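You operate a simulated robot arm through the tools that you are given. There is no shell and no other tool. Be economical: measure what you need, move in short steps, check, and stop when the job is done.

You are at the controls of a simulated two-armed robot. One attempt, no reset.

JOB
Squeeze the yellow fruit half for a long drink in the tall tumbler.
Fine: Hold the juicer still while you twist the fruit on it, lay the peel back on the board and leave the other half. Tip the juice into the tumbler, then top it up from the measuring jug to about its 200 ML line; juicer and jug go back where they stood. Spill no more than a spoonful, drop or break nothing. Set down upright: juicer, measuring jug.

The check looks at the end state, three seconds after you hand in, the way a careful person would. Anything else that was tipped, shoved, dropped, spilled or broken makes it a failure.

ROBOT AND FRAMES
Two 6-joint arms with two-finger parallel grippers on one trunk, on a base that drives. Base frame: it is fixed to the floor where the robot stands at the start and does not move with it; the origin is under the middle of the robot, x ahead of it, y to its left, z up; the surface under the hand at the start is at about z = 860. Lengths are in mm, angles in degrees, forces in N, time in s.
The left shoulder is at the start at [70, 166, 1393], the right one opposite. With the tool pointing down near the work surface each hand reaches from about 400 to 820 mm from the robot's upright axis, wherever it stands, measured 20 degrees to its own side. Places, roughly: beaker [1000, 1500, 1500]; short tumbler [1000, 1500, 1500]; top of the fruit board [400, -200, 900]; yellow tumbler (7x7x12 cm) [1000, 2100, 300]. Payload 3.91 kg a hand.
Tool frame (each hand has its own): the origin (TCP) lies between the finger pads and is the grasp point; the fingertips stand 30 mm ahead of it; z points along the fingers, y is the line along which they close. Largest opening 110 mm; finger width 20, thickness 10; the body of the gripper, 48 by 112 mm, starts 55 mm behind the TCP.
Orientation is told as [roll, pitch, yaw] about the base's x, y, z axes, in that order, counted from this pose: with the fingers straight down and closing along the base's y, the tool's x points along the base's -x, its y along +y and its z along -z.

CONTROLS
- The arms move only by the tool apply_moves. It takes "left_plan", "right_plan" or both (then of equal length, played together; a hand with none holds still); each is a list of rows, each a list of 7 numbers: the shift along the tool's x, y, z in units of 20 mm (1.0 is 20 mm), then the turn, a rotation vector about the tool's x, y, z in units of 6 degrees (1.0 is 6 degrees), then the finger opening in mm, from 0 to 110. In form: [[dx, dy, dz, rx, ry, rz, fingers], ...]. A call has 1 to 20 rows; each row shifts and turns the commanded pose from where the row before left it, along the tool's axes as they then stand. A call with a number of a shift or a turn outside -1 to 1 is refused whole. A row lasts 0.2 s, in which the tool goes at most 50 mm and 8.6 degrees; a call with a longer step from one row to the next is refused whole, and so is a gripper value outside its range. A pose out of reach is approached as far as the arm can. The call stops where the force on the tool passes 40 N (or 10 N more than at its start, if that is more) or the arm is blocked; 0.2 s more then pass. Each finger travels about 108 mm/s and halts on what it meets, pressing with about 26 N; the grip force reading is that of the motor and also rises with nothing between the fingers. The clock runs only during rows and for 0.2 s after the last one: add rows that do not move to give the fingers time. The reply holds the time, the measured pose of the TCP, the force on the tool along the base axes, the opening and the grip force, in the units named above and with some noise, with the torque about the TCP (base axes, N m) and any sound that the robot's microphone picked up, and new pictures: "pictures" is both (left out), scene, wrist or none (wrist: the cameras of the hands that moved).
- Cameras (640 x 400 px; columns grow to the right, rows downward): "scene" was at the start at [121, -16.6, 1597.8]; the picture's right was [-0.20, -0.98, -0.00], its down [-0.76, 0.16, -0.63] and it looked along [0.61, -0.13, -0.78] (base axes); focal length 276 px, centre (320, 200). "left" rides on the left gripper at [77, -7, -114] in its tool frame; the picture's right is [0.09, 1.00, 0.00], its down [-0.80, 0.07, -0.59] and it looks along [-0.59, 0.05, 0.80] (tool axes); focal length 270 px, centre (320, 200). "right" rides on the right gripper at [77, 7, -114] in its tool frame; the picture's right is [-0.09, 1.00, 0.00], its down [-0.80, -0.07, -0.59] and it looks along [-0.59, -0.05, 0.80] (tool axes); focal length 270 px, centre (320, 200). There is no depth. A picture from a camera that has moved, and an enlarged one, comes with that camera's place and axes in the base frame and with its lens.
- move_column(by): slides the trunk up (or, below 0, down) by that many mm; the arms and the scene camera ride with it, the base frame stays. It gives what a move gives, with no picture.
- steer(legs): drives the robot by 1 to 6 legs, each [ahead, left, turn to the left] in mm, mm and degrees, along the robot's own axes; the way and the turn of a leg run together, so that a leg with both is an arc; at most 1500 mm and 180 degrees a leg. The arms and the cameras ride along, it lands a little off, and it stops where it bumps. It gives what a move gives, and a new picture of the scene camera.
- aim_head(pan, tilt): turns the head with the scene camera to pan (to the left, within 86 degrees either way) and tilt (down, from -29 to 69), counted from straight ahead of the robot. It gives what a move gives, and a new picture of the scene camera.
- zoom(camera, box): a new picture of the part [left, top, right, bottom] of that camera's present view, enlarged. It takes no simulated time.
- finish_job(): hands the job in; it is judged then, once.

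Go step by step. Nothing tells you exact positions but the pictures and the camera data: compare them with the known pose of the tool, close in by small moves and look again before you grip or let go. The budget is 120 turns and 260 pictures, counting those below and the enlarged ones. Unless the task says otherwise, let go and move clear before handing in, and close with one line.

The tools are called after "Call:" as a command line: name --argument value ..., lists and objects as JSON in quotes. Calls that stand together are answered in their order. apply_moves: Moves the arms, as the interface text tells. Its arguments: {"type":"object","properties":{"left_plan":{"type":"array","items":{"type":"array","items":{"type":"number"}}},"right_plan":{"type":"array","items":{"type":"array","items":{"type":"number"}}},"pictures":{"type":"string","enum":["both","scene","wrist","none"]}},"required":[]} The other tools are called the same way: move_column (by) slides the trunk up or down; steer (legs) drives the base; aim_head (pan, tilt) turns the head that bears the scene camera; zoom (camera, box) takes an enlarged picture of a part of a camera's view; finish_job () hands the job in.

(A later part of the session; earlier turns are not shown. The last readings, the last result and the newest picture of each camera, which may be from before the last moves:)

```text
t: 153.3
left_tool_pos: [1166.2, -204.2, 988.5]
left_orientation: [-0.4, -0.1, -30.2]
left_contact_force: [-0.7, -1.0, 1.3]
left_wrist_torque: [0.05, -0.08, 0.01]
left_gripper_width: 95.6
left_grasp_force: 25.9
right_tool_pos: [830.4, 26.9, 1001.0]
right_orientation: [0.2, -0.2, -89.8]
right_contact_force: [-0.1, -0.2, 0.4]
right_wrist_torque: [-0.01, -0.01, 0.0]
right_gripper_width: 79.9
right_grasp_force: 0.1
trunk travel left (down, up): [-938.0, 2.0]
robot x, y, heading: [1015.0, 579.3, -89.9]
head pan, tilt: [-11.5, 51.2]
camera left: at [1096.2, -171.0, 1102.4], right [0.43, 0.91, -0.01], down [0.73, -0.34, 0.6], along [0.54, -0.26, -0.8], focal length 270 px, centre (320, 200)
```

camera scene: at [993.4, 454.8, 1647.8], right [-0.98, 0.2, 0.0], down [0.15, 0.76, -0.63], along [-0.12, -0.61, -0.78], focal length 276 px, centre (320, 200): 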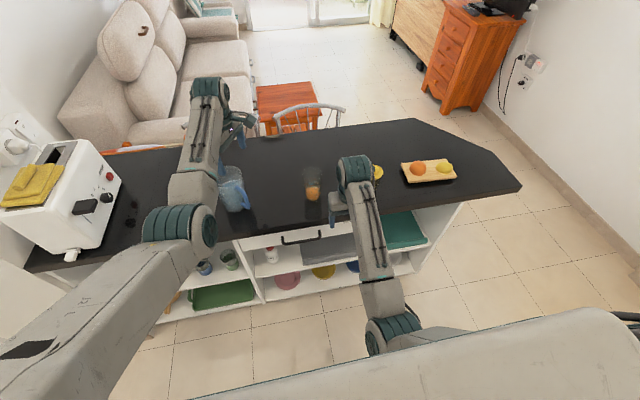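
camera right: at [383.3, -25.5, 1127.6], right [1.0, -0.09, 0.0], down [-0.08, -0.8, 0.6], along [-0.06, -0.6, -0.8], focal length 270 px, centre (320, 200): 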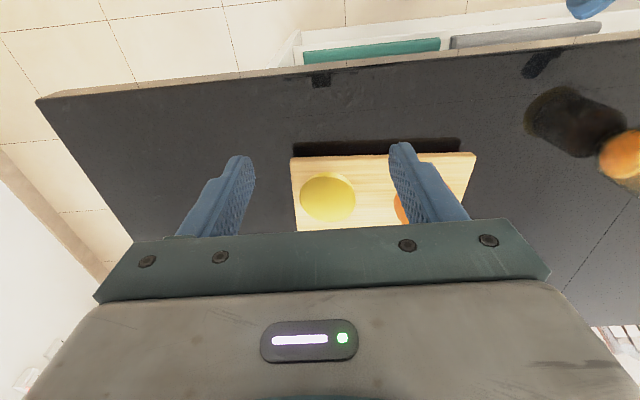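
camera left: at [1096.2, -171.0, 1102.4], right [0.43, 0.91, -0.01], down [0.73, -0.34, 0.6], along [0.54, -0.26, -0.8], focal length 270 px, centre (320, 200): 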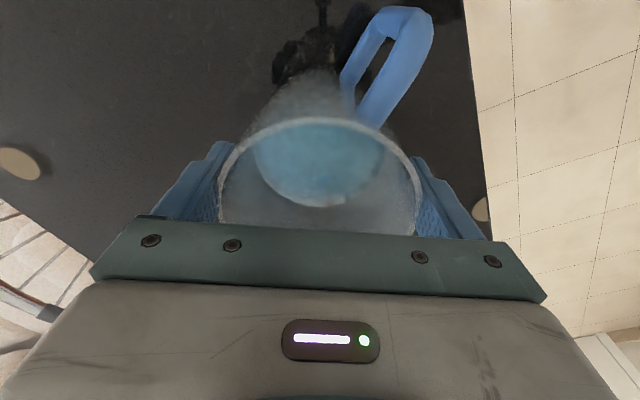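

Pinched at 95.6 mm. Turn the jug slowly by 60° on the counter.

Call:
apply_moves --left_plan '[[0, 0, 0, 0, 0, -0.5, 85], [0, 0, 0, 0, 0, -0.7, 85], [0, 0, 0, 0, 0, -0.7, 85], [0, 0, 0, 0, 0, -0.7, 85], [0, 0, 0, 0, 0, -0.7, 85], [0, 0, 0, 0, 0, -0.7, 85], [0, 0, 0, 0, 0, -0.7, 85], [0, 0, 0, 0, 0, -0.7, 85], [0, 0, 0, 0, 0, -0.7, 85], [0, 0, 0, 0, 0, -0.7, 85], [0, 0, 0, 0, 0, -0.7, 85], [0, 0, 0, 0, 0, -0.7, 85], [0, 0, 0, 0, 0, -0.7, 85], [0, 0, 0, 0, 0, -0.7, 85], [0, 0, 0, 0, 0, -0.4, 85]]' --pictures "wrist"

Call:
zoom --camera "scene" --box '[190, 130, 350, 230]'

```text
t: 156.5
left_tool_pos: [1166.8, -204.6, 988.3]
left_orientation: [-0.3, 0.3, 29.8]
left_contact_force: [0.1, -1.3, -0.5]
left_wrist_torque: [-0.06, -0.05, -0.04]
left_gripper_width: 95.6
left_grasp_force: 25.5
right_tool_pos: [830.5, 26.5, 1001.1]
right_orientation: [0.1, -0.2, -89.8]
right_contact_force: [0.2, 0.6, 0.1]
right_wrist_torque: [0.01, 0.0, 0.0]
right_gripper_width: 80.0
right_grasp_force: 0.0
trunk travel left (down, up): [-938.0, 2.0]
robot x, y, heading: [1005.5, 577.6, -89.9]
head pan, tilt: [-11.5, 51.2]
camera left: at [1104.1, -247.2, 1103.2], right [-0.57, 0.82, 0.0], down [0.66, 0.46, 0.59], along [0.49, 0.33, -0.81], focal length 270 px, centre (320, 200)
```

left: 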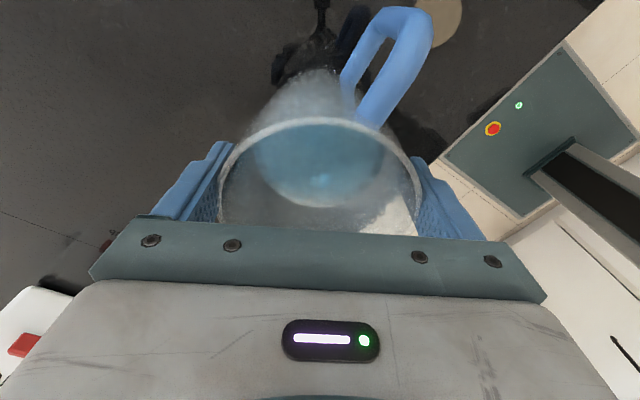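

```text
4.00 times, centred on (270, 180) of scene
camera zoom: at [994.0, 453.4, 1647.7], right [-0.98, 0.2, 0.0], down [0.15, 0.77, -0.63], along [-0.12, -0.61, -0.78], focal length 1105 px, centre (520, 280)
```

zoom: 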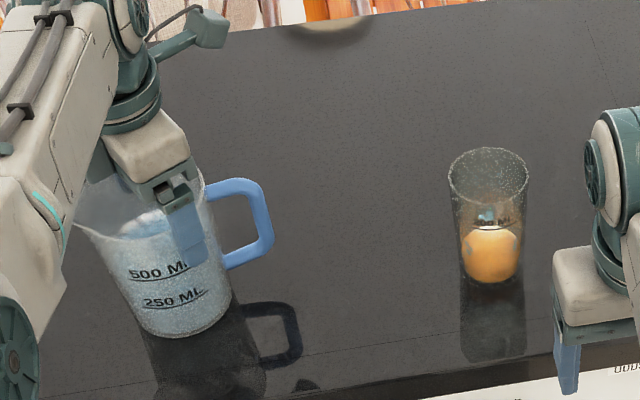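

The jug turned neatly (550 ml or so of water, handle now toward -x). Release, rise, and move the left hand to the jug's +x side.

Call:
apply_moves --left_plan '[[0, 0, 0, 0, 0, 0, 100], [0, 0, 0, 0, 0, 0, 110], [0, 0, 0, 0, 0, 0, 110], [0, 0, -0.6, 0, 0, 0, 110], [0, 0, -1, 0, 0, 0, 110], [0, 0, -1, 0, 0, 0, 110], [0, 0, -1, 0, 0, 0, 110], [0, 0, -0.9, 0, 0, 0, 110], [-0.7, 0, 0, 0, 0, 0, 110], [-1, 0, 0, 0, 0, 0, 110], [-1, 0, 0, 0, 0, 0, 110], [-1, 0, 0, 0, 0, 0, 110], [-1, 0, 0, 0, 0, 0, 110], [-1, 0, 0, 0, 0, 0, 110], [-1, 0, 0, 0, 0, 0, 110]]'

```text
t: 159.7
left_tool_pos: [1285.8, -136.3, 1077.2]
left_orientation: [-0.3, 0.4, 29.7]
left_contact_force: [0.7, 0.4, 0.8]
left_wrist_torque: [0.01, 0.02, -0.01]
left_gripper_width: 110.0
left_grasp_force: 0.0
right_tool_pos: [831.0, 27.8, 999.6]
right_orientation: [0.0, -0.2, -89.7]
right_contact_force: [-0.2, -0.6, 0.1]
right_wrist_torque: [-0.01, -0.01, 0.03]
right_gripper_width: 79.7
right_grasp_force: 0.1
trunk travel left (down, up): [-938.0, 2.0]
robot x, y, heading: [1016.3, 581.6, -89.6]
head pan, tilt: [-11.5, 51.2]
camera scene: at [994.9, 455.0, 1647.8], right [-0.98, 0.2, 0.0], down [0.15, 0.76, -0.63], along [-0.12, -0.61, -0.78], focal length 276 px, centre (320, 200)
camera left: at [1221.4, -178.9, 1192.6], right [-0.57, 0.82, 0.0], down [0.66, 0.46, 0.59], along [0.49, 0.33, -0.81], focal length 270 px, centre (320, 200)
```

scene: 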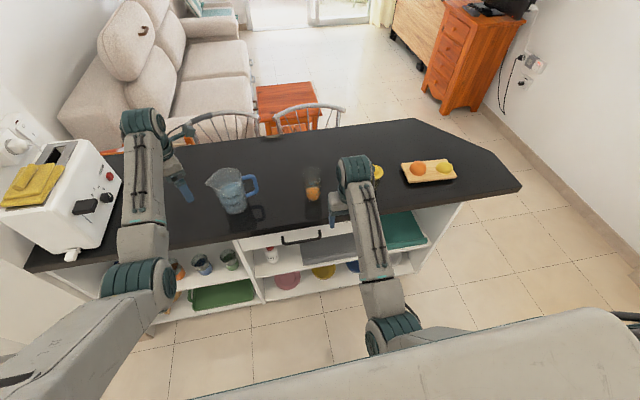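
left: 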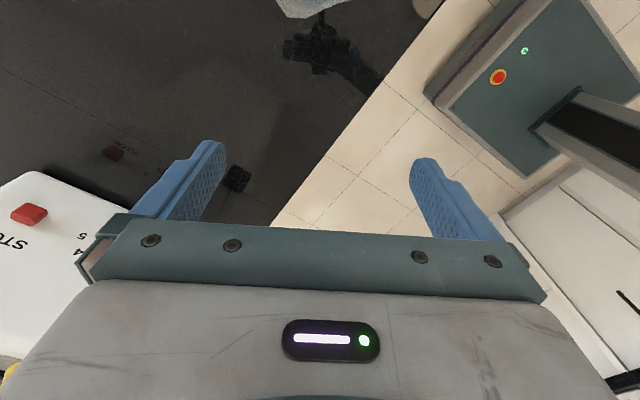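

Tilt the left hand to near-horizontal (pointing toward the jug), staying short of the toaster.

Call:
apply_moves --left_plan '[[0.8, 0, 0, 0, 0, 0, 110], [0.7, 0, 0, 0, 1, 0, 110], [0, 0, 0, 0, 1, 0, 110], [0, 0, 0, 0, 1, 0, 110], [0, 0, 0, 0, 1, 0, 110], [0, 0, 0, 0, 1, 0, 110], [0, 0, 0, 0, 1, 0, 110], [0, 0, 0, 0, 1, 0, 110], [0, 0, 0, 0, 1, 0, 110], [0, 0, 0, 0, 1, 0, 110], [0, 0, 0, 0, 1, 0, 110], [0, 0, 0, 0, 1, 0, 110], [0, 0, 0, 0, 1, 0, 110], [0, 0, 0, 0, 0.6, 0, 110]]'

```text
t: 162.7
left_tool_pos: [1257.6, -153.4, 1077.2]
left_orientation: [-1.5, 76.0, 28.4]
left_contact_force: [0.2, -0.9, -0.2]
left_wrist_torque: [0.0, 0.01, -0.01]
left_gripper_width: 110.2
left_grasp_force: 0.1
right_tool_pos: [830.7, 27.0, 1000.9]
right_orientation: [0.1, -0.3, -89.8]
right_contact_force: [0.4, -0.6, 0.0]
right_wrist_torque: [0.03, 0.02, -0.01]
right_gripper_width: 79.8
right_grasp_force: 0.0
trunk travel left (down, up): [-938.0, 2.0]
robot x, y, heading: [1012.1, 579.5, -89.7]
head pan, tilt: [-11.5, 51.2]
camera scene: at [993.8, 454.4, 1647.8], right [-0.98, 0.2, 0.0], down [0.15, 0.76, -0.63], along [-0.12, -0.61, -0.78], focal length 276 px, centre (320, 200)
camera left: at [1340.6, -111.8, 1179.7], right [-0.51, 0.85, 0.08], down [0.64, 0.44, -0.63], along [-0.58, -0.28, -0.77], focal length 270 px, centre (320, 200)
```

scene: 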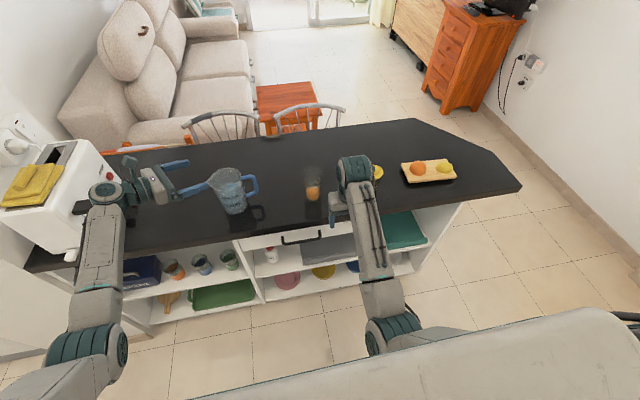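
left: 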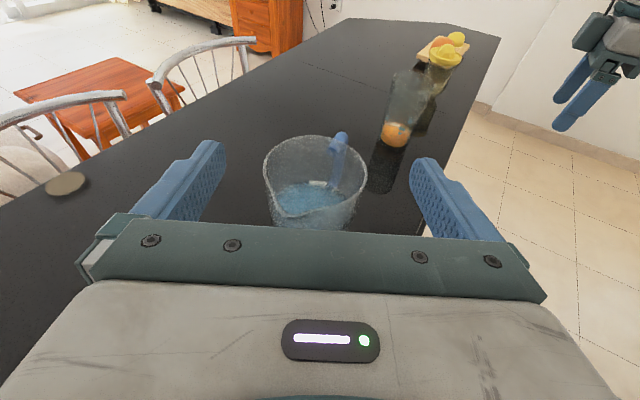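

The jug is centred between the fingers' line with the handle on the far side. Lower straight down to z≈935.

Call:
apply_moves --left_plan '[[-0.96, 0, 0.24, 0, 0, 0, 110], [-0.96, 0, 0.24, 0, 0, 0, 110], [-0.96, 0, 0.24, 0, 0, 0, 110], [-0.96, 0, 0.24, 0, 0, 0, 110], [-0.96, 0, 0.24, 0, 0, 0, 110], [-0.96, 0, 0.24, 0, 0, 0, 110], [-0.96, 0, 0.24, 0, 0, 0, 110]]' --pictures "wrist"

```text
t: 164.3
left_tool_pos: [1259.8, -153.9, 938.6]
left_orientation: [-1.5, 75.9, 28.3]
left_contact_force: [-0.6, 0.5, -0.2]
left_wrist_torque: [-0.03, 0.0, 0.0]
left_gripper_width: 110.2
left_grasp_force: 0.2
right_tool_pos: [830.3, 27.9, 999.8]
right_orientation: [0.1, -0.2, -89.8]
right_contact_force: [-0.3, -0.2, 0.6]
right_wrist_torque: [0.0, 0.0, -0.02]
right_gripper_width: 79.8
right_grasp_force: 0.0
trunk travel left (down, up): [-938.0, 2.0]
robot x, y, heading: [1009.8, 580.7, -89.8]
head pan, tilt: [-11.5, 51.2]
camera left: at [1342.2, -113.0, 1041.0], right [-0.51, 0.85, 0.08], down [0.64, 0.44, -0.63], along [-0.57, -0.27, -0.77], focal length 270 px, centre (320, 200)
```

left: 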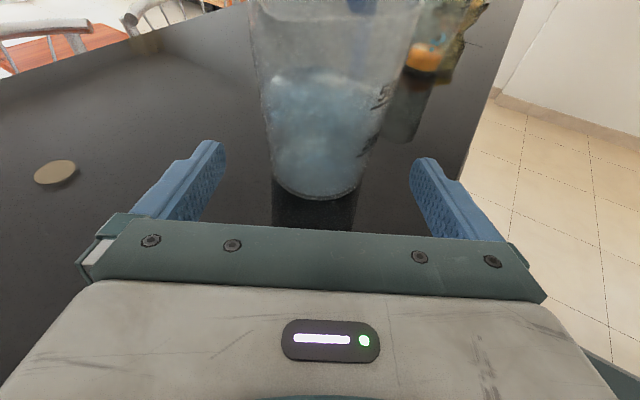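

Centred. Advance around the jug, keeping the palm just off its wall.

Call:
apply_moves --left_plan '[[0.17, 0.02, 0.93, 0, 0, 0, 110], [0.17, 0.02, 0.93, 0, 0, 0, 110], [0.17, 0.02, 0.93, 0, 0, 0, 110], [0.17, 0.02, 0.93, 0, 0, 0, 110], [0.17, 0.02, 0.9, 0, 0, 0, 110], [0, 0, 0, 0, 0, 0, 110]]' --pictures "wrist"

Call:
zoom --camera "scene" --box '[120, 120, 280, 220]'

```text
t: 165.7
left_tool_pos: [1175.5, -193.2, 934.7]
left_orientation: [-1.6, 75.9, 28.3]
left_contact_force: [0.7, -0.7, 0.7]
left_wrist_torque: [-0.02, -0.01, 0.0]
left_gripper_width: 110.1
left_grasp_force: 0.0
left hand out of reach, approached as far as the arm can: row 5
right_tool_pos: [830.8, 27.7, 1001.0]
right_orientation: [0.0, -0.3, -89.8]
right_contact_force: [0.1, 0.1, 0.4]
right_wrist_torque: [0.0, 0.01, 0.03]
right_gripper_width: 80.0
right_grasp_force: 0.0
trunk travel left (down, up): [-938.0, 2.0]
robot x, y, heading: [1009.0, 579.5, -89.9]
head pan, tilt: [-11.5, 51.2]
camera left: at [1258.4, -151.6, 1038.8], right [-0.51, 0.85, 0.08], down [0.64, 0.44, -0.63], along [-0.58, -0.27, -0.77], focal length 270 px, centre (320, 200)
```

left: 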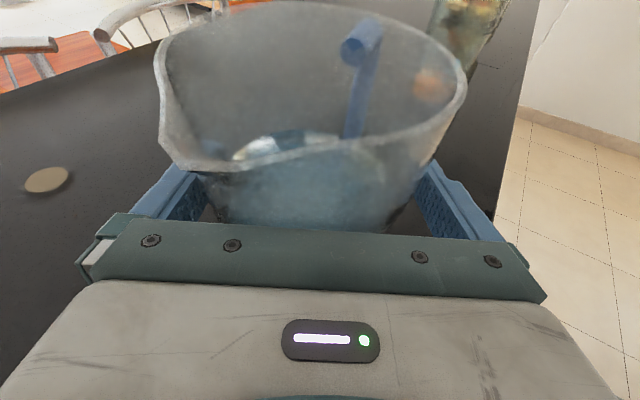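

```text
4.00 times, centred on (200, 170) of scene
camera zoom: at [994.4, 455.1, 1647.8], right [-0.98, 0.2, 0.0], down [0.15, 0.76, -0.63], along [-0.12, -0.61, -0.78], focal length 1105 px, centre (800, 320)
```

zoom: 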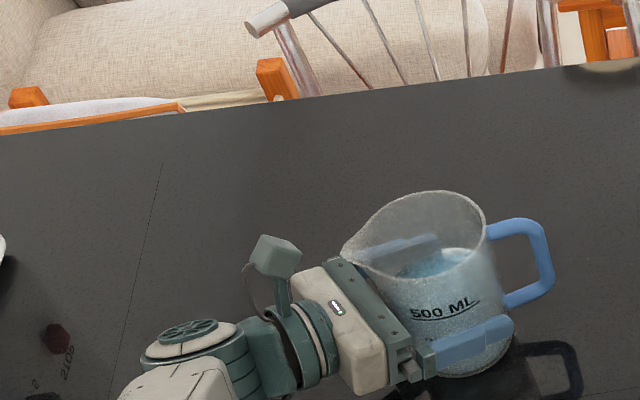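

Good side position with the handle out ahead. Close on the jug's body.

Call:
apply_moves --left_plan '[[0, -0.1, 0, 0, 0, 0, 104], [0, 0, 0, 0, 0, 0, 98], [0, 0, 0, 0, 0, 0, 92], [0, 0, 0, 0, 0, 0, 86], [0, 0, 0, 0, 0, 0, 75], [0, 0, 0, 0, 0, 0, 65], [0, 0, 0, 0, 0, 0, 60]]' --pictures "wrist"

```text
t: 167.3
left_tool_pos: [1176.4, -194.6, 937.0]
left_orientation: [-1.5, 75.9, 28.4]
left_contact_force: [1.5, -2.0, 2.0]
left_wrist_torque: [0.05, -0.02, -0.02]
left_gripper_width: 91.6
left_grasp_force: 26.6
right_tool_pos: [831.8, 27.0, 1001.0]
right_orientation: [0.1, -0.2, -89.8]
right_contact_force: [0.2, 0.1, -0.2]
right_wrist_torque: [0.02, 0.01, 0.0]
right_gripper_width: 79.9
right_grasp_force: 0.0
trunk travel left (down, up): [-938.0, 2.0]
robot x, y, heading: [1012.3, 578.1, -89.8]
head pan, tilt: [-11.5, 51.2]
camera left: at [1259.2, -153.1, 1039.2], right [-0.51, 0.85, 0.08], down [0.64, 0.44, -0.63], along [-0.58, -0.28, -0.77], focal length 270 px, centre (320, 200)
```

left: 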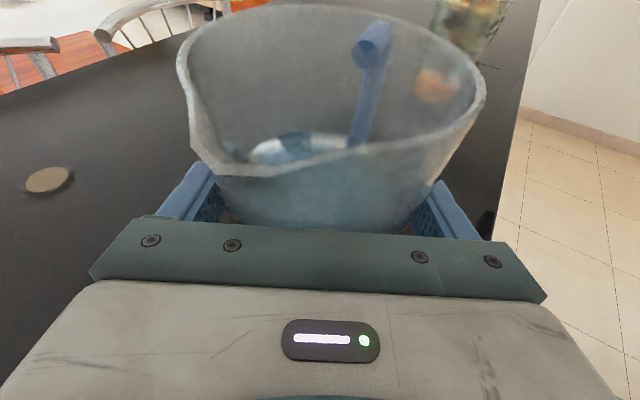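

Held at 91.6 mm. Lift a few centimetres slowly and verify.

Call:
apply_moves --left_plan '[[0.2, 0, -0.05, 0, 0, 0, 60], [0.2, 0, -0.05, 0, 0, 0, 60], [0.3, 0, -0.08, 0, 0, 0, 60], [0.4, 0, -0.1, 0, 0, 0, 60], [0, 0, 0, 0, 0, 0, 60]]' --pictures "wrist"

Call:
zoom --camera "scene" --box '[120, 120, 280, 220]'

```text
t: 168.5
left_tool_pos: [1178.0, -196.3, 957.8]
left_orientation: [-1.2, 75.9, 28.6]
left_contact_force: [0.2, 0.0, -5.3]
left_wrist_torque: [-0.02, -0.08, 0.0]
left_gripper_width: 91.6
left_grasp_force: 25.9
right_tool_pos: [831.6, 26.4, 999.6]
right_orientation: [0.1, -0.3, -89.8]
right_contact_force: [0.6, 0.2, 0.0]
right_wrist_torque: [0.0, -0.01, -0.02]
right_gripper_width: 79.9
right_grasp_force: 0.0
trunk travel left (down, up): [-938.0, 2.0]
robot x, y, heading: [1012.9, 580.9, -89.5]
head pan, tilt: [-11.5, 51.2]
camera left: at [1260.4, -155.0, 1060.9], right [-0.51, 0.85, 0.08], down [0.64, 0.44, -0.63], along [-0.58, -0.27, -0.77], focal length 270 px, centre (320, 200)
```

left: 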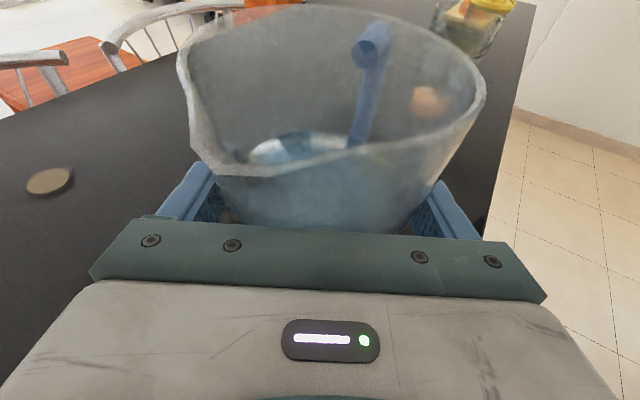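

```text
4.00 times, centred on (200, 170) of scene
camera zoom: at [994.0, 453.0, 1647.6], right [-0.98, 0.2, 0.0], down [0.15, 0.77, -0.63], along [-0.12, -0.61, -0.78], focal length 1105 px, centre (800, 320)
```

zoom: 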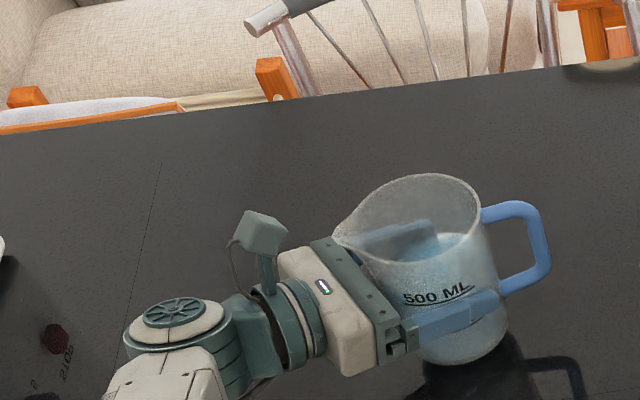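

The jug hangs firmly (≈0.55 kg). Raise it and draw it back toward the robot, clear of the tumbler's line, before driving.

Call:
apply_moves --left_plan '[[0.55, 0.3, -0.3, 0, 0, 0, 60], [0.55, 0.54, -0.45, 0, 0, 0, 60], [0.55, 0.54, -0.45, 0, 0, 0, 60], [0.55, 0.54, -0.45, 0, 0, 0, 60], [0.55, 0.54, -0.45, 0, 0, 0, 60], [0.55, 0.54, -0.45, 0, 0, 0, 60], [0.55, 0.54, -0.45, 0, 0, 0, 60], [0.55, 0.54, -0.45, 0, 0, 0, 60], [0, 0.2, -0.2, 0, 0, 0, 60]]' --pictures "wrist"

```text
t: 170.5
left_tool_pos: [1176.7, -94.3, 1061.3]
left_orientation: [-1.1, 75.9, 28.7]
left_contact_force: [1.1, -0.2, -4.6]
left_wrist_torque: [0.02, -0.03, 0.02]
left_gripper_width: 91.8
left_grasp_force: 25.4
right_tool_pos: [830.9, 26.3, 999.5]
right_orientation: [0.0, -0.3, -89.8]
right_contact_force: [0.0, 0.7, 0.0]
right_wrist_torque: [0.02, -0.02, -0.02]
right_gripper_width: 79.8
right_grasp_force: 0.0
trunk travel left (down, up): [-938.0, 2.0]
robot x, y, heading: [1014.6, 578.2, -89.7]
head pan, tilt: [-11.5, 51.2]
camera left: at [1259.0, -54.6, 1164.0], right [-0.51, 0.85, 0.08], down [0.64, 0.44, -0.63], along [-0.58, -0.27, -0.77], focal length 270 px, centre (320, 200)
```

left: 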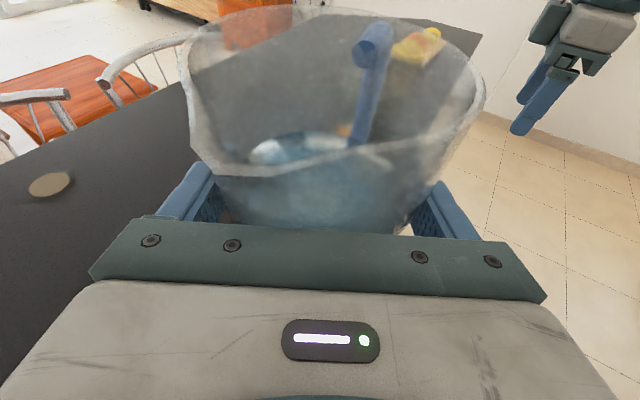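

Drive sideways with the jug toward the tumbler.

Call:
steer --legs '[[0, -300, 0]]'

Call:
zoom --camera "left" --box '[0, 0, 640, 400]'

Call:
zoom --camera "scene" --box '[120, 110, 280, 210]'

```text
t: 172.6
left_tool_pos: [868.1, -97.2, 1060.6]
left_orientation: [-1.1, 76.0, 28.4]
left_contact_force: [0.6, -0.5, -6.0]
left_wrist_torque: [0.03, -0.06, -0.02]
left_gripper_width: 91.7
left_grasp_force: 25.7
right_tool_pos: [524.7, 26.9, 1000.5]
right_orientation: [0.0, -0.2, -90.2]
right_contact_force: [-0.6, -0.4, 0.0]
right_wrist_torque: [-0.04, 0.02, -0.03]
right_gripper_width: 79.9
right_grasp_force: 0.0
trunk travel left (down, up): [-938.0, 2.0]
robot x, y, heading: [711.1, 583.7, -90.2]
head pan, tilt: [-11.5, 51.2]
camera scene: at [691.0, 453.4, 1647.7], right [-0.98, 0.2, 0.0], down [0.16, 0.76, -0.63], along [-0.13, -0.61, -0.78], focal length 276 px, centre (320, 200)
```

scene: 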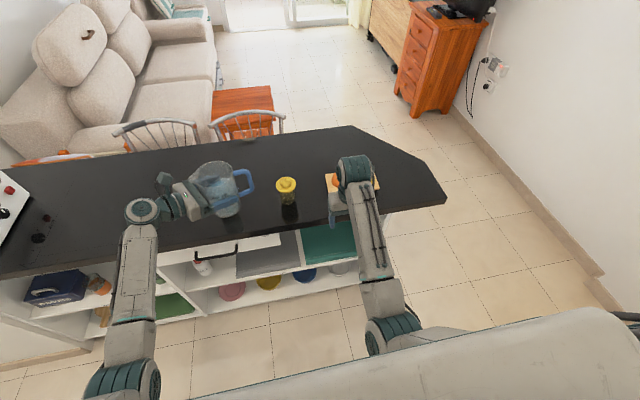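

```text
1.00 times, centred on (320, 200) of left (not enlarged: the box is as wide or as high as the picture)
camera zoom: at [951.5, -56.7, 1163.4], right [-0.51, 0.86, 0.08], down [0.64, 0.44, -0.63], along [-0.58, -0.27, -0.77], focal length 270 px, centre (320, 200)
```

zoom: 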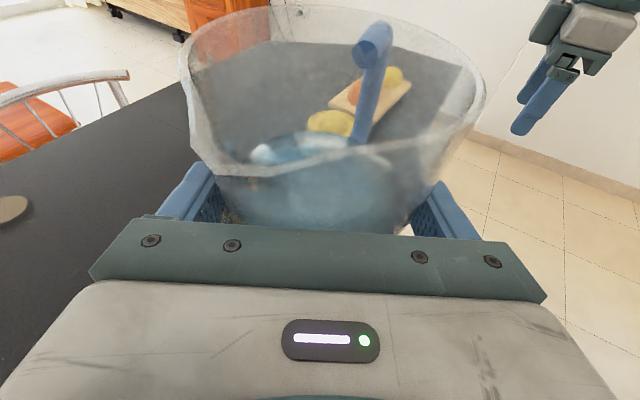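

```text
4.00 times, centred on (200, 160) of scene
camera zoom: at [691.0, 453.4, 1647.7], right [-0.98, 0.2, 0.0], down [0.16, 0.76, -0.63], along [-0.13, -0.61, -0.78], focal length 1105 px, centre (800, 360)
```

zoom: 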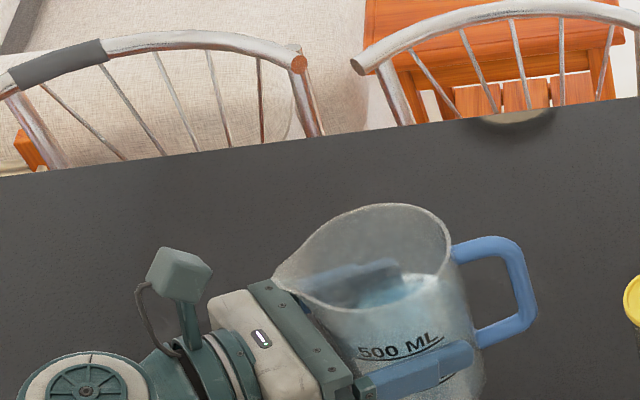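

Positioned. Tip the jug by 30° (no flow expected yet) and look for the tumbler with the wrist camera.

Call:
apply_moves --left_plan '[[0, 0, 0, -0.24, 0, -0.97, 60], [0, 0, 0, -0.24, 0, -0.97, 60], [0, 0, 0, -0.24, 0, -0.97, 60], [0, 0, 0, -0.24, 0, -0.97, 60], [0, 0, 0, -0.24, 0, -0.97, 60], [0, 0, 0, 0, 0, 0, 60]]' --pictures "wrist"

Call:
zoom --camera "scene" --box '[150, 130, 310, 230]'

```text
t: 174.0
left_tool_pos: [866.9, -96.2, 1062.0]
left_orientation: [66.8, 57.2, 92.5]
left_contact_force: [-0.6, -0.4, -4.9]
left_wrist_torque: [0.01, -0.07, 0.03]
left_gripper_width: 91.7
left_grasp_force: 26.4
right_tool_pos: [522.0, 27.9, 1000.4]
right_orientation: [0.1, -0.2, -90.1]
right_contact_force: [0.7, -0.4, 0.4]
right_wrist_torque: [0.0, -0.04, 0.0]
right_gripper_width: 79.8
right_grasp_force: 0.0
trunk travel left (down, up): [-938.0, 2.0]
robot x, y, heading: [707.8, 579.5, -90.0]
head pan, tilt: [-11.5, 51.2]
camera left: at [975.1, -99.9, 1147.5], right [-0.42, 0.7, 0.57], down [0.49, 0.71, -0.51], along [-0.76, 0.06, -0.64], focal length 270 px, centre (320, 200)
```

left: 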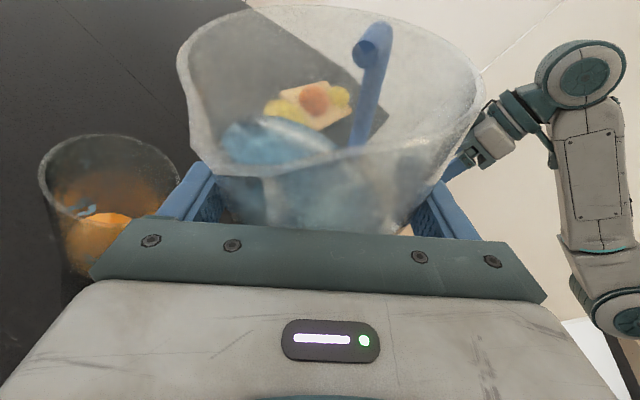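

```text
4.00 times, centred on (230, 180) of scene
camera zoom: at [687.6, 453.6, 1647.7], right [-0.98, 0.2, 0.0], down [0.16, 0.76, -0.63], along [-0.13, -0.61, -0.78], focal length 1105 px, centre (680, 280)
```

zoom: 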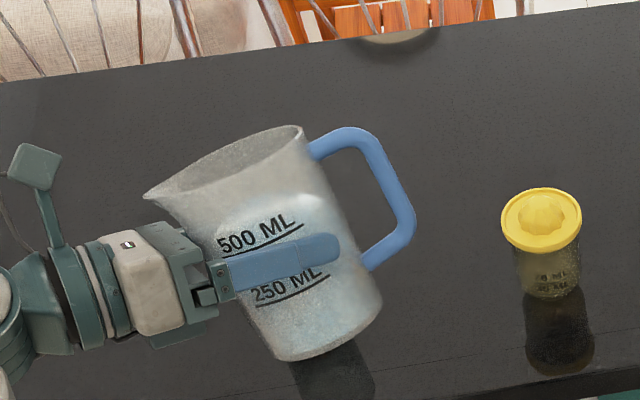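

The tumbler is visible: centre ≈ [898,-179]. Shift about 8 mm toward it and tip on in small steps.

Call:
apply_moves --left_plan '[[0.22, -0.34, 0, 0, 0, 0, 60], [0, 0, 0, -0.24, 0, -0.97, 60], [0, 0, 0, -0.12, 0, -0.48, 60], [0, 0, 0, 0, 0, 0, 60]]' --pictures "wrist"

Call:
zoom --camera "scene" --box '[150, 130, 310, 230]'

```text
t: 175.0
left_tool_pos: [870.7, -103.6, 1062.3]
left_orientation: [73.0, 49.2, 97.5]
left_contact_force: [0.2, 0.7, -4.9]
left_wrist_torque: [0.0, -0.1, 0.0]
left_gripper_width: 91.7
left_grasp_force: 26.1
right_tool_pos: [522.2, 28.9, 1000.3]
right_orientation: [0.2, -0.2, -90.2]
right_contact_force: [-0.1, -0.7, 0.7]
right_wrist_torque: [-0.01, -0.01, 0.01]
right_gripper_width: 79.8
right_grasp_force: 0.0
trunk travel left (down, up): [-938.0, 2.0]
robot x, y, heading: [708.6, 581.1, -90.0]
head pan, tilt: [-11.5, 51.2]
camera left: at [984.1, -118.7, 1138.1], right [-0.38, 0.62, 0.69], down [0.45, 0.77, -0.45], along [-0.81, 0.14, -0.57], focal length 270 px, centre (320, 200)
```

left: 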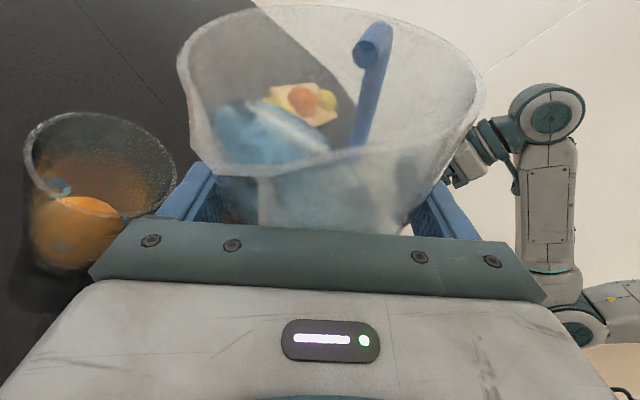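

```text
4.00 times, centred on (230, 180) of scene
camera zoom: at [688.3, 453.4, 1647.7], right [-0.98, 0.2, 0.0], down [0.16, 0.76, -0.63], along [-0.13, -0.61, -0.78], focal length 1105 px, centre (680, 280)
```

zoom: 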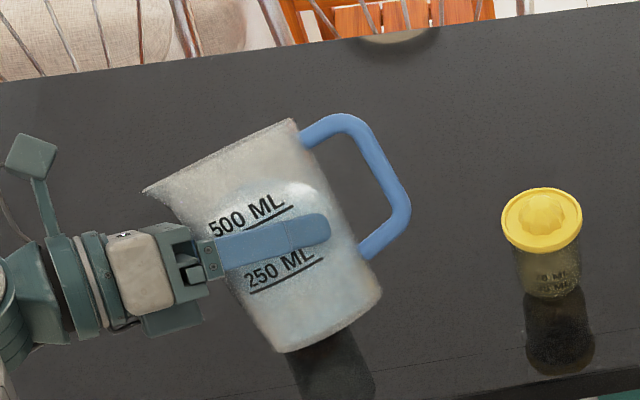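

Call:
apply_moves --left_plan '[[0, 0, 0, -0.12, 0, -0.48, 60], [0, 0, 0, -0.12, 0, -0.48, 60], [0, 0, 0, 0, 0, 0, 60], [0, 0, 0, 0, 0, 0, 60]]' --pictures "wrist"

```text
t: 176.0
left_tool_pos: [869.6, -104.3, 1061.2]
left_orientation: [76.0, 43.7, 99.8]
left_contact_force: [-1.0, -0.2, -5.1]
left_wrist_torque: [0.01, -0.09, 0.03]
left_gripper_width: 91.7
left_grasp_force: 26.3
right_tool_pos: [520.9, 27.8, 1000.8]
right_orientation: [0.1, -0.2, -90.3]
right_contact_force: [-0.5, 0.1, 0.0]
right_wrist_torque: [0.03, -0.01, 0.02]
right_gripper_width: 80.2
right_grasp_force: 0.1
trunk travel left (down, up): [-938.0, 2.0]
robot x, y, heading: [707.9, 580.7, -90.2]
head pan, tilt: [-11.5, 51.2]
camera left: at [986.7, -125.3, 1130.5], right [-0.34, 0.55, 0.76], down [0.43, 0.81, -0.4], along [-0.84, 0.19, -0.51], focal length 270 px, centre (320, 200)
```

left: 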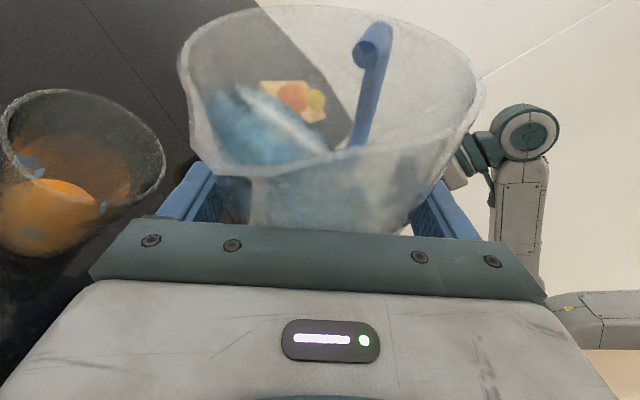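

Call:
apply_moves --left_plan '[[0.15, -0.14, 0, -0.12, 0, -0.48, 60], [0, 0, 0, -0.12, 0, -0.48, 60], [0, 0, 0, 0, 0, 0, 60], [0, 0, 0, 0, 0, 0, 60]]' --pictures "wrist"

```text
t: 177.0
left_tool_pos: [871.4, -107.6, 1062.1]
left_orientation: [78.5, 38.0, 101.3]
left_contact_force: [-0.4, 0.3, -4.7]
left_wrist_torque: [0.02, -0.08, -0.04]
left_gripper_width: 91.8
left_grasp_force: 26.3
right_tool_pos: [521.3, 28.1, 999.1]
right_orientation: [0.2, -0.3, -90.2]
right_contact_force: [0.3, 0.4, 0.1]
right_wrist_torque: [-0.02, 0.02, -0.01]
right_gripper_width: 79.8
right_grasp_force: 0.1
trunk travel left (down, up): [-938.0, 2.0]
robot x, y, heading: [710.6, 583.1, -90.0]
head pan, tilt: [-11.5, 51.2]
camera left: at [991.3, -134.3, 1122.1], right [-0.3, 0.48, 0.82], down [0.41, 0.84, -0.35], along [-0.86, 0.23, -0.45], focal length 270 px, centre (320, 200)
```

left: 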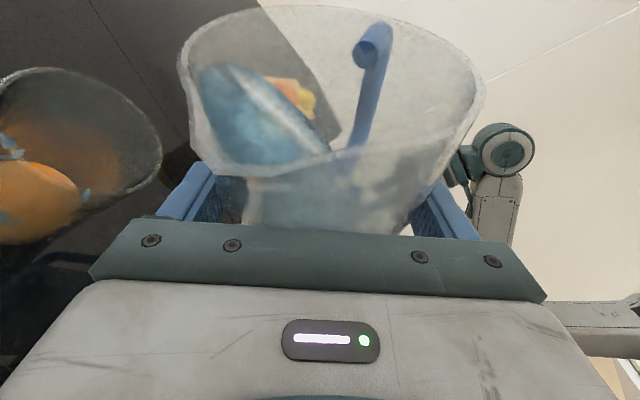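

Water is near the lip. Continue in 3° steps.

Call:
apply_moves --left_plan '[[0, 0, 0, -0.12, 0, -0.48, 60], [0, 0, 0, 0, 0, 0, 60], [0, 0, 0, -0.12, 0, -0.48, 60], [0, 0, 0, 0, 0, 0, 60]]' --pictures "wrist"

Call:
zoom --camera "scene" --box '[150, 130, 310, 230]'

```text
t: 178.0
left_tool_pos: [871.3, -108.4, 1062.8]
left_orientation: [80.7, 32.2, 102.7]
left_contact_force: [-0.4, -0.3, -4.4]
left_wrist_torque: [0.01, -0.05, -0.02]
left_gripper_width: 91.5
left_grasp_force: 25.9
right_tool_pos: [521.4, 28.2, 999.8]
right_orientation: [0.0, -0.2, -90.2]
right_contact_force: [-0.6, -0.2, 0.0]
right_wrist_torque: [0.0, 0.01, 0.02]
right_gripper_width: 79.8
right_grasp_force: 0.0
trunk travel left (down, up): [-938.0, 2.0]
robot x, y, heading: [708.0, 580.3, -90.4]
head pan, tilt: [-11.5, 51.2]
camera left: at [994.4, -139.6, 1113.3], right [-0.26, 0.41, 0.88], down [0.39, 0.87, -0.29], along [-0.88, 0.27, -0.38], focal length 270 px, centre (320, 200)
```

left: 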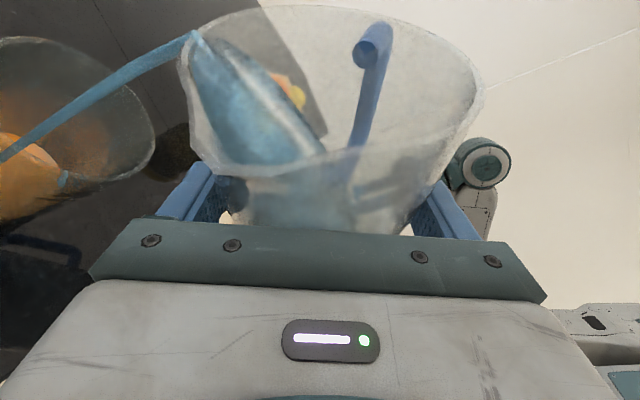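

```text
4.00 times, centred on (230, 180) of scene
camera zoom: at [688.1, 453.5, 1647.7], right [-0.98, 0.2, 0.0], down [0.16, 0.76, -0.63], along [-0.13, -0.61, -0.78], focal length 1105 px, centre (680, 280)
```

zoom: 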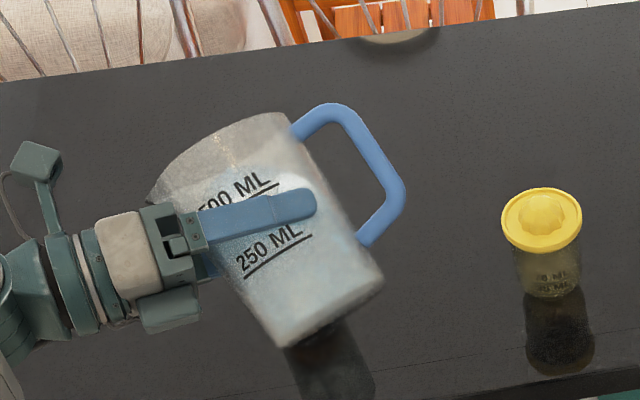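

The stream lands in the tumbler. Hold this angle for a moment and watch the level.

Call:
apply_moves --left_plan '[[0, 0, 0, 0, 0, 0, 60], [0, 0, 0, 0, 0, 0, 60], [0, 0, 0, 0, 0, 0, 60]]' --pictures "wrist"

Call:
zoom --camera "left" --box '[0, 0, 224, 240]'

```text
t: 178.8
left_tool_pos: [870.6, -107.2, 1061.8]
left_orientation: [80.7, 32.4, 102.7]
left_contact_force: [-0.2, 0.2, -6.0]
left_wrist_torque: [0.0, -0.08, 0.03]
left_gripper_width: 91.6
left_grasp_force: 26.1
right_tool_pos: [521.0, 27.7, 999.7]
right_orientation: [0.1, -0.3, -90.3]
right_contact_force: [0.7, -1.1, 0.4]
right_wrist_torque: [0.0, 0.02, 0.0]
right_gripper_width: 79.9
right_grasp_force: 0.0
trunk travel left (down, up): [-938.0, 2.0]
robot x, y, heading: [708.7, 580.1, -90.2]
head pan, tilt: [-11.5, 51.2]
camera left: at [994.4, -139.5, 1113.4], right [-0.26, 0.41, 0.88], down [0.39, 0.87, -0.29], along [-0.88, 0.27, -0.38], focal length 270 px, centre (320, 200)
```

left: 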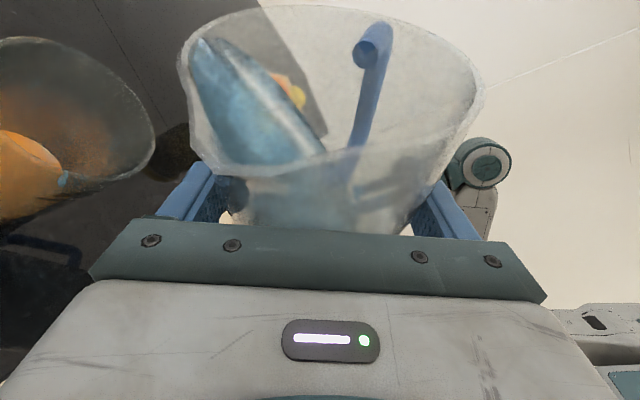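

```text
1.67 times, centred on (112, 120) of left
camera zoom: at [994.4, -139.5, 1113.4], right [-0.26, 0.41, 0.88], down [0.39, 0.87, -0.29], along [-0.88, 0.27, -0.38], focal length 450 px, centre (667, 333)
```

zoom: 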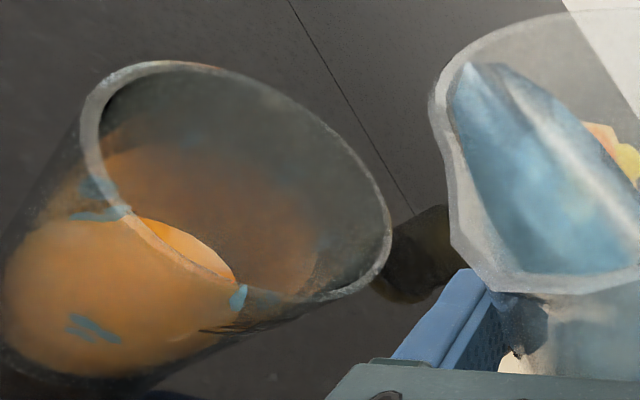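

The flow stops by itself at each angle, which is convenient. Continue tipping in 3° steps, nudging the lip toward centre.

Call:
apply_moves --left_plan '[[0.2, -0.12, 0, 0, 0, 0, 60], [0, 0, 0, -0.12, 0, -0.48, 60], [0, 0, 0, 0, 0, 0, 60], [0, 0, 0, -0.12, 0, -0.48, 60], [0, 0, 0, 0, 0, 0, 60], [0, 0, 0, 0, 0, 0, 60], [0, 0, 0, 0, 0, 0, 60]]' --pictures "none"

Call:
zoom --camera "left" --box '[0, 0, 224, 240]'

```text
t: 180.4
left_tool_pos: [873.0, -112.0, 1062.0]
left_orientation: [82.7, 26.8, 103.6]
left_contact_force: [0.2, 0.5, -5.3]
left_wrist_torque: [-0.01, -0.05, -0.01]
left_gripper_width: 91.6
left_grasp_force: 26.6
right_tool_pos: [521.1, 28.4, 1000.9]
right_orientation: [0.0, -0.1, -90.2]
right_contact_force: [-0.9, -1.2, 0.4]
right_wrist_torque: [-0.02, 0.04, 0.01]
right_gripper_width: 80.0
right_grasp_force: 0.0
trunk travel left (down, up): [-938.0, 2.0]
robot x, y, heading: [708.5, 576.9, -90.1]
head pan, tilt: [-11.5, 51.2]
```

```text
1.67 times, centred on (112, 120) of left
camera zoom: at [998.6, -148.4, 1104.4], right [-0.21, 0.32, 0.92], down [0.38, 0.9, -0.23], along [-0.9, 0.3, -0.31], focal length 450 px, centre (667, 333)
```

zoom: 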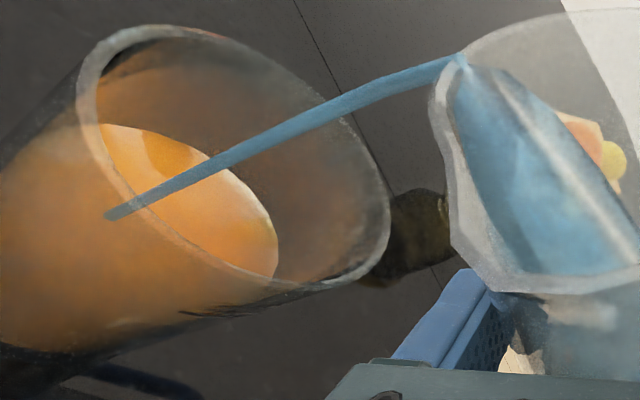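

Level is rising fast: about z≈944 vs. the 200 ML line at about 956. Let it settle briefly and re-check.

Call:
apply_moves --left_plan '[[0, 0, 0, 0, 0, 0, 60]]' --pictures "none"

Call:
zoom --camera "left" --box '[0, 0, 224, 240]'

```text
t: 180.8
left_tool_pos: [872.7, -112.5, 1062.6]
left_orientation: [82.7, 26.7, 103.7]
left_contact_force: [-0.5, -0.7, -3.8]
left_wrist_torque: [-0.04, -0.05, 0.02]
left_gripper_width: 91.5
left_grasp_force: 26.1
right_tool_pos: [521.2, 28.6, 999.7]
right_orientation: [0.1, -0.2, -90.3]
right_contact_force: [0.2, 0.6, -0.4]
right_wrist_torque: [-0.01, 0.0, 0.0]
right_gripper_width: 80.1
right_grasp_force: 0.2
trunk travel left (down, up): [-938.0, 2.0]
robot x, y, heading: [706.9, 580.9, -90.1]
head pan, tilt: [-11.5, 51.2]
```

```text
1.67 times, centred on (112, 120) of left
camera zoom: at [998.6, -148.2, 1104.5], right [-0.21, 0.32, 0.92], down [0.38, 0.9, -0.23], along [-0.9, 0.3, -0.31], focal length 450 px, centre (667, 333)
```

zoom: 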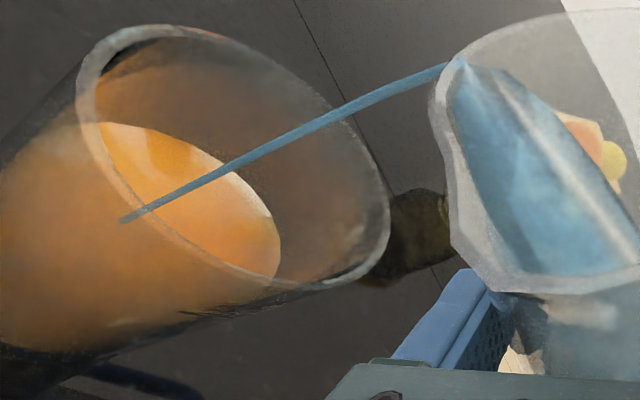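

Call:
apply_moves --left_plan '[[0, 0, 0, 0, 0, 0, 60], [0, 0, 0, 0, 0, 0, 60], [0, 0, 0, 0, 0, 0, 60]]' --pictures "none"

Call:
zoom --camera "left" --box '[0, 0, 224, 240]'

Call:
zoom --camera "scene" --box '[150, 130, 310, 230]'

```text
t: 181.6
left_tool_pos: [873.2, -112.6, 1063.3]
left_orientation: [82.7, 26.7, 103.8]
left_contact_force: [-1.0, 0.6, -4.5]
left_wrist_torque: [-0.01, -0.07, 0.0]
left_gripper_width: 91.7
left_grasp_force: 26.2
right_tool_pos: [521.9, 28.0, 1001.4]
right_orientation: [0.1, -0.1, -90.2]
right_contact_force: [-0.3, -0.3, -0.2]
right_wrist_torque: [0.02, 0.05, -0.01]
right_gripper_width: 80.0
right_grasp_force: 0.0
trunk travel left (down, up): [-938.0, 2.0]
robot x, y, heading: [709.8, 582.1, -90.4]
head pan, tilt: [-11.5, 51.2]
```

```text
1.67 times, centred on (112, 120) of left
camera zoom: at [998.6, -148.3, 1104.4], right [-0.21, 0.32, 0.92], down [0.38, 0.9, -0.23], along [-0.9, 0.3, -0.31], focal length 450 px, centre (667, 333)
```

zoom: 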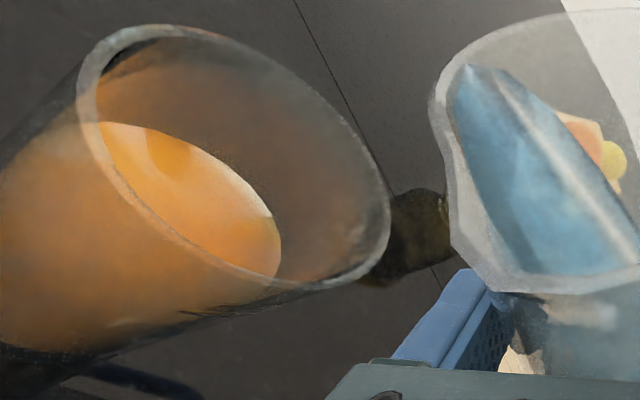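

```text
4.00 times, centred on (230, 180) of scene
camera zoom: at [688.1, 453.7, 1647.7], right [-0.98, 0.2, 0.0], down [0.16, 0.76, -0.63], along [-0.13, -0.61, -0.78], focal length 1105 px, centre (680, 280)
```

zoom: 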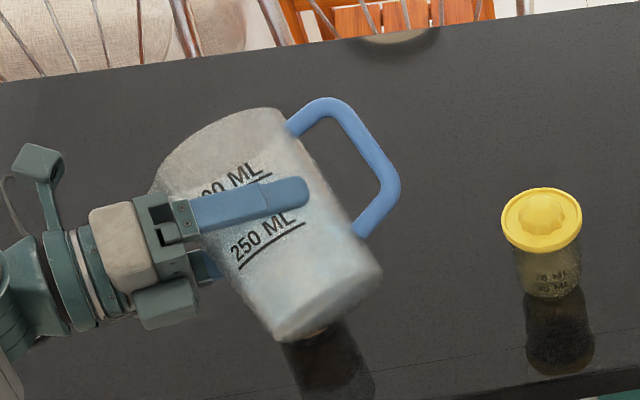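

Flow has stopped. I tip the jug back, move aside, and inspect the level against the 200 ML line.

Call:
apply_moves --left_plan '[[0, 0, 0, 0.24, 0, 0.97, 60], [0, 0, 0, 0.24, 0, 0.97, 60], [0, 0, 0, 0.24, 0, 0.97, 60], [0, 0, 0, 0.24, 0, 0.97, 60], [0, 0, 0, 0.24, 0, 0.97, 60], [0, 0, 0, 0.24, 0, 0.97, 60], [0, 0, 0, 0.24, 0, 0.97, 60], [0, 0, 0, 0, 0, 0, 60]]' --pictures "none"

Call:
steer --legs '[[0, 170, 0]]'

Call:
zoom --camera "scene" --box '[230, 160, 310, 210]'

```text
t: 183.4
left_tool_pos: [872.8, -111.8, 1060.3]
left_orientation: [56.6, 65.3, 83.5]
left_contact_force: [0.1, -0.2, -4.6]
left_wrist_torque: [-0.03, -0.06, 0.0]
left_gripper_width: 91.3
left_grasp_force: 26.0
right_tool_pos: [520.9, 27.5, 1000.0]
right_orientation: [0.1, -0.2, -90.2]
right_contact_force: [-0.8, 0.1, 0.2]
right_wrist_torque: [-0.03, 0.03, 0.01]
right_gripper_width: 79.7
right_grasp_force: 0.0
trunk travel left (down, up): [-938.0, 2.0]
robot x, y, heading: [708.5, 579.7, -90.2]
head pan, tilt: [-11.5, 51.2]
```

```text
t: 184.8
left_tool_pos: [1048.4, -112.0, 1062.6]
left_orientation: [56.4, 65.4, 83.5]
left_contact_force: [0.5, -0.8, -4.1]
left_wrist_torque: [-0.02, -0.07, 0.02]
left_gripper_width: 91.6
left_grasp_force: 26.0
right_tool_pos: [696.4, 27.2, 999.9]
right_orientation: [0.2, -0.2, -89.9]
right_contact_force: [-0.1, 0.0, 1.1]
right_wrist_torque: [-0.01, -0.01, -0.02]
right_gripper_width: 79.8
right_grasp_force: 0.0
trunk travel left (down, up): [-938.0, 2.0]
robot x, y, heading: [881.6, 584.0, -89.6]
head pan, tilt: [-11.5, 51.2]
camera scene: at [858.6, 453.6, 1647.7], right [-0.98, 0.2, 0.0], down [0.16, 0.76, -0.63], along [-0.12, -0.61, -0.78], focal length 276 px, centre (320, 200)
```

scene: 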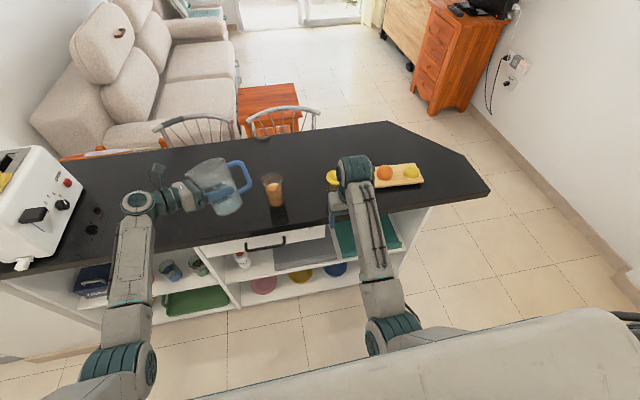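

```text
8.00 times, centred on (270, 185) of scene
camera zoom: at [858.6, 453.6, 1647.7], right [-0.98, 0.2, 0.0], down [0.16, 0.76, -0.63], along [-0.12, -0.61, -0.78], focal length 2210 px, centre (720, 320)
```

zoom: 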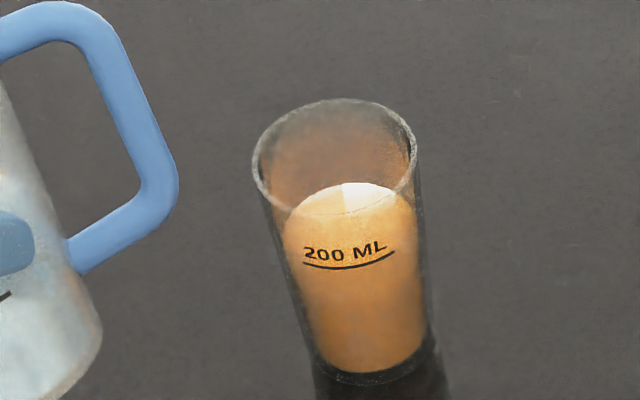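

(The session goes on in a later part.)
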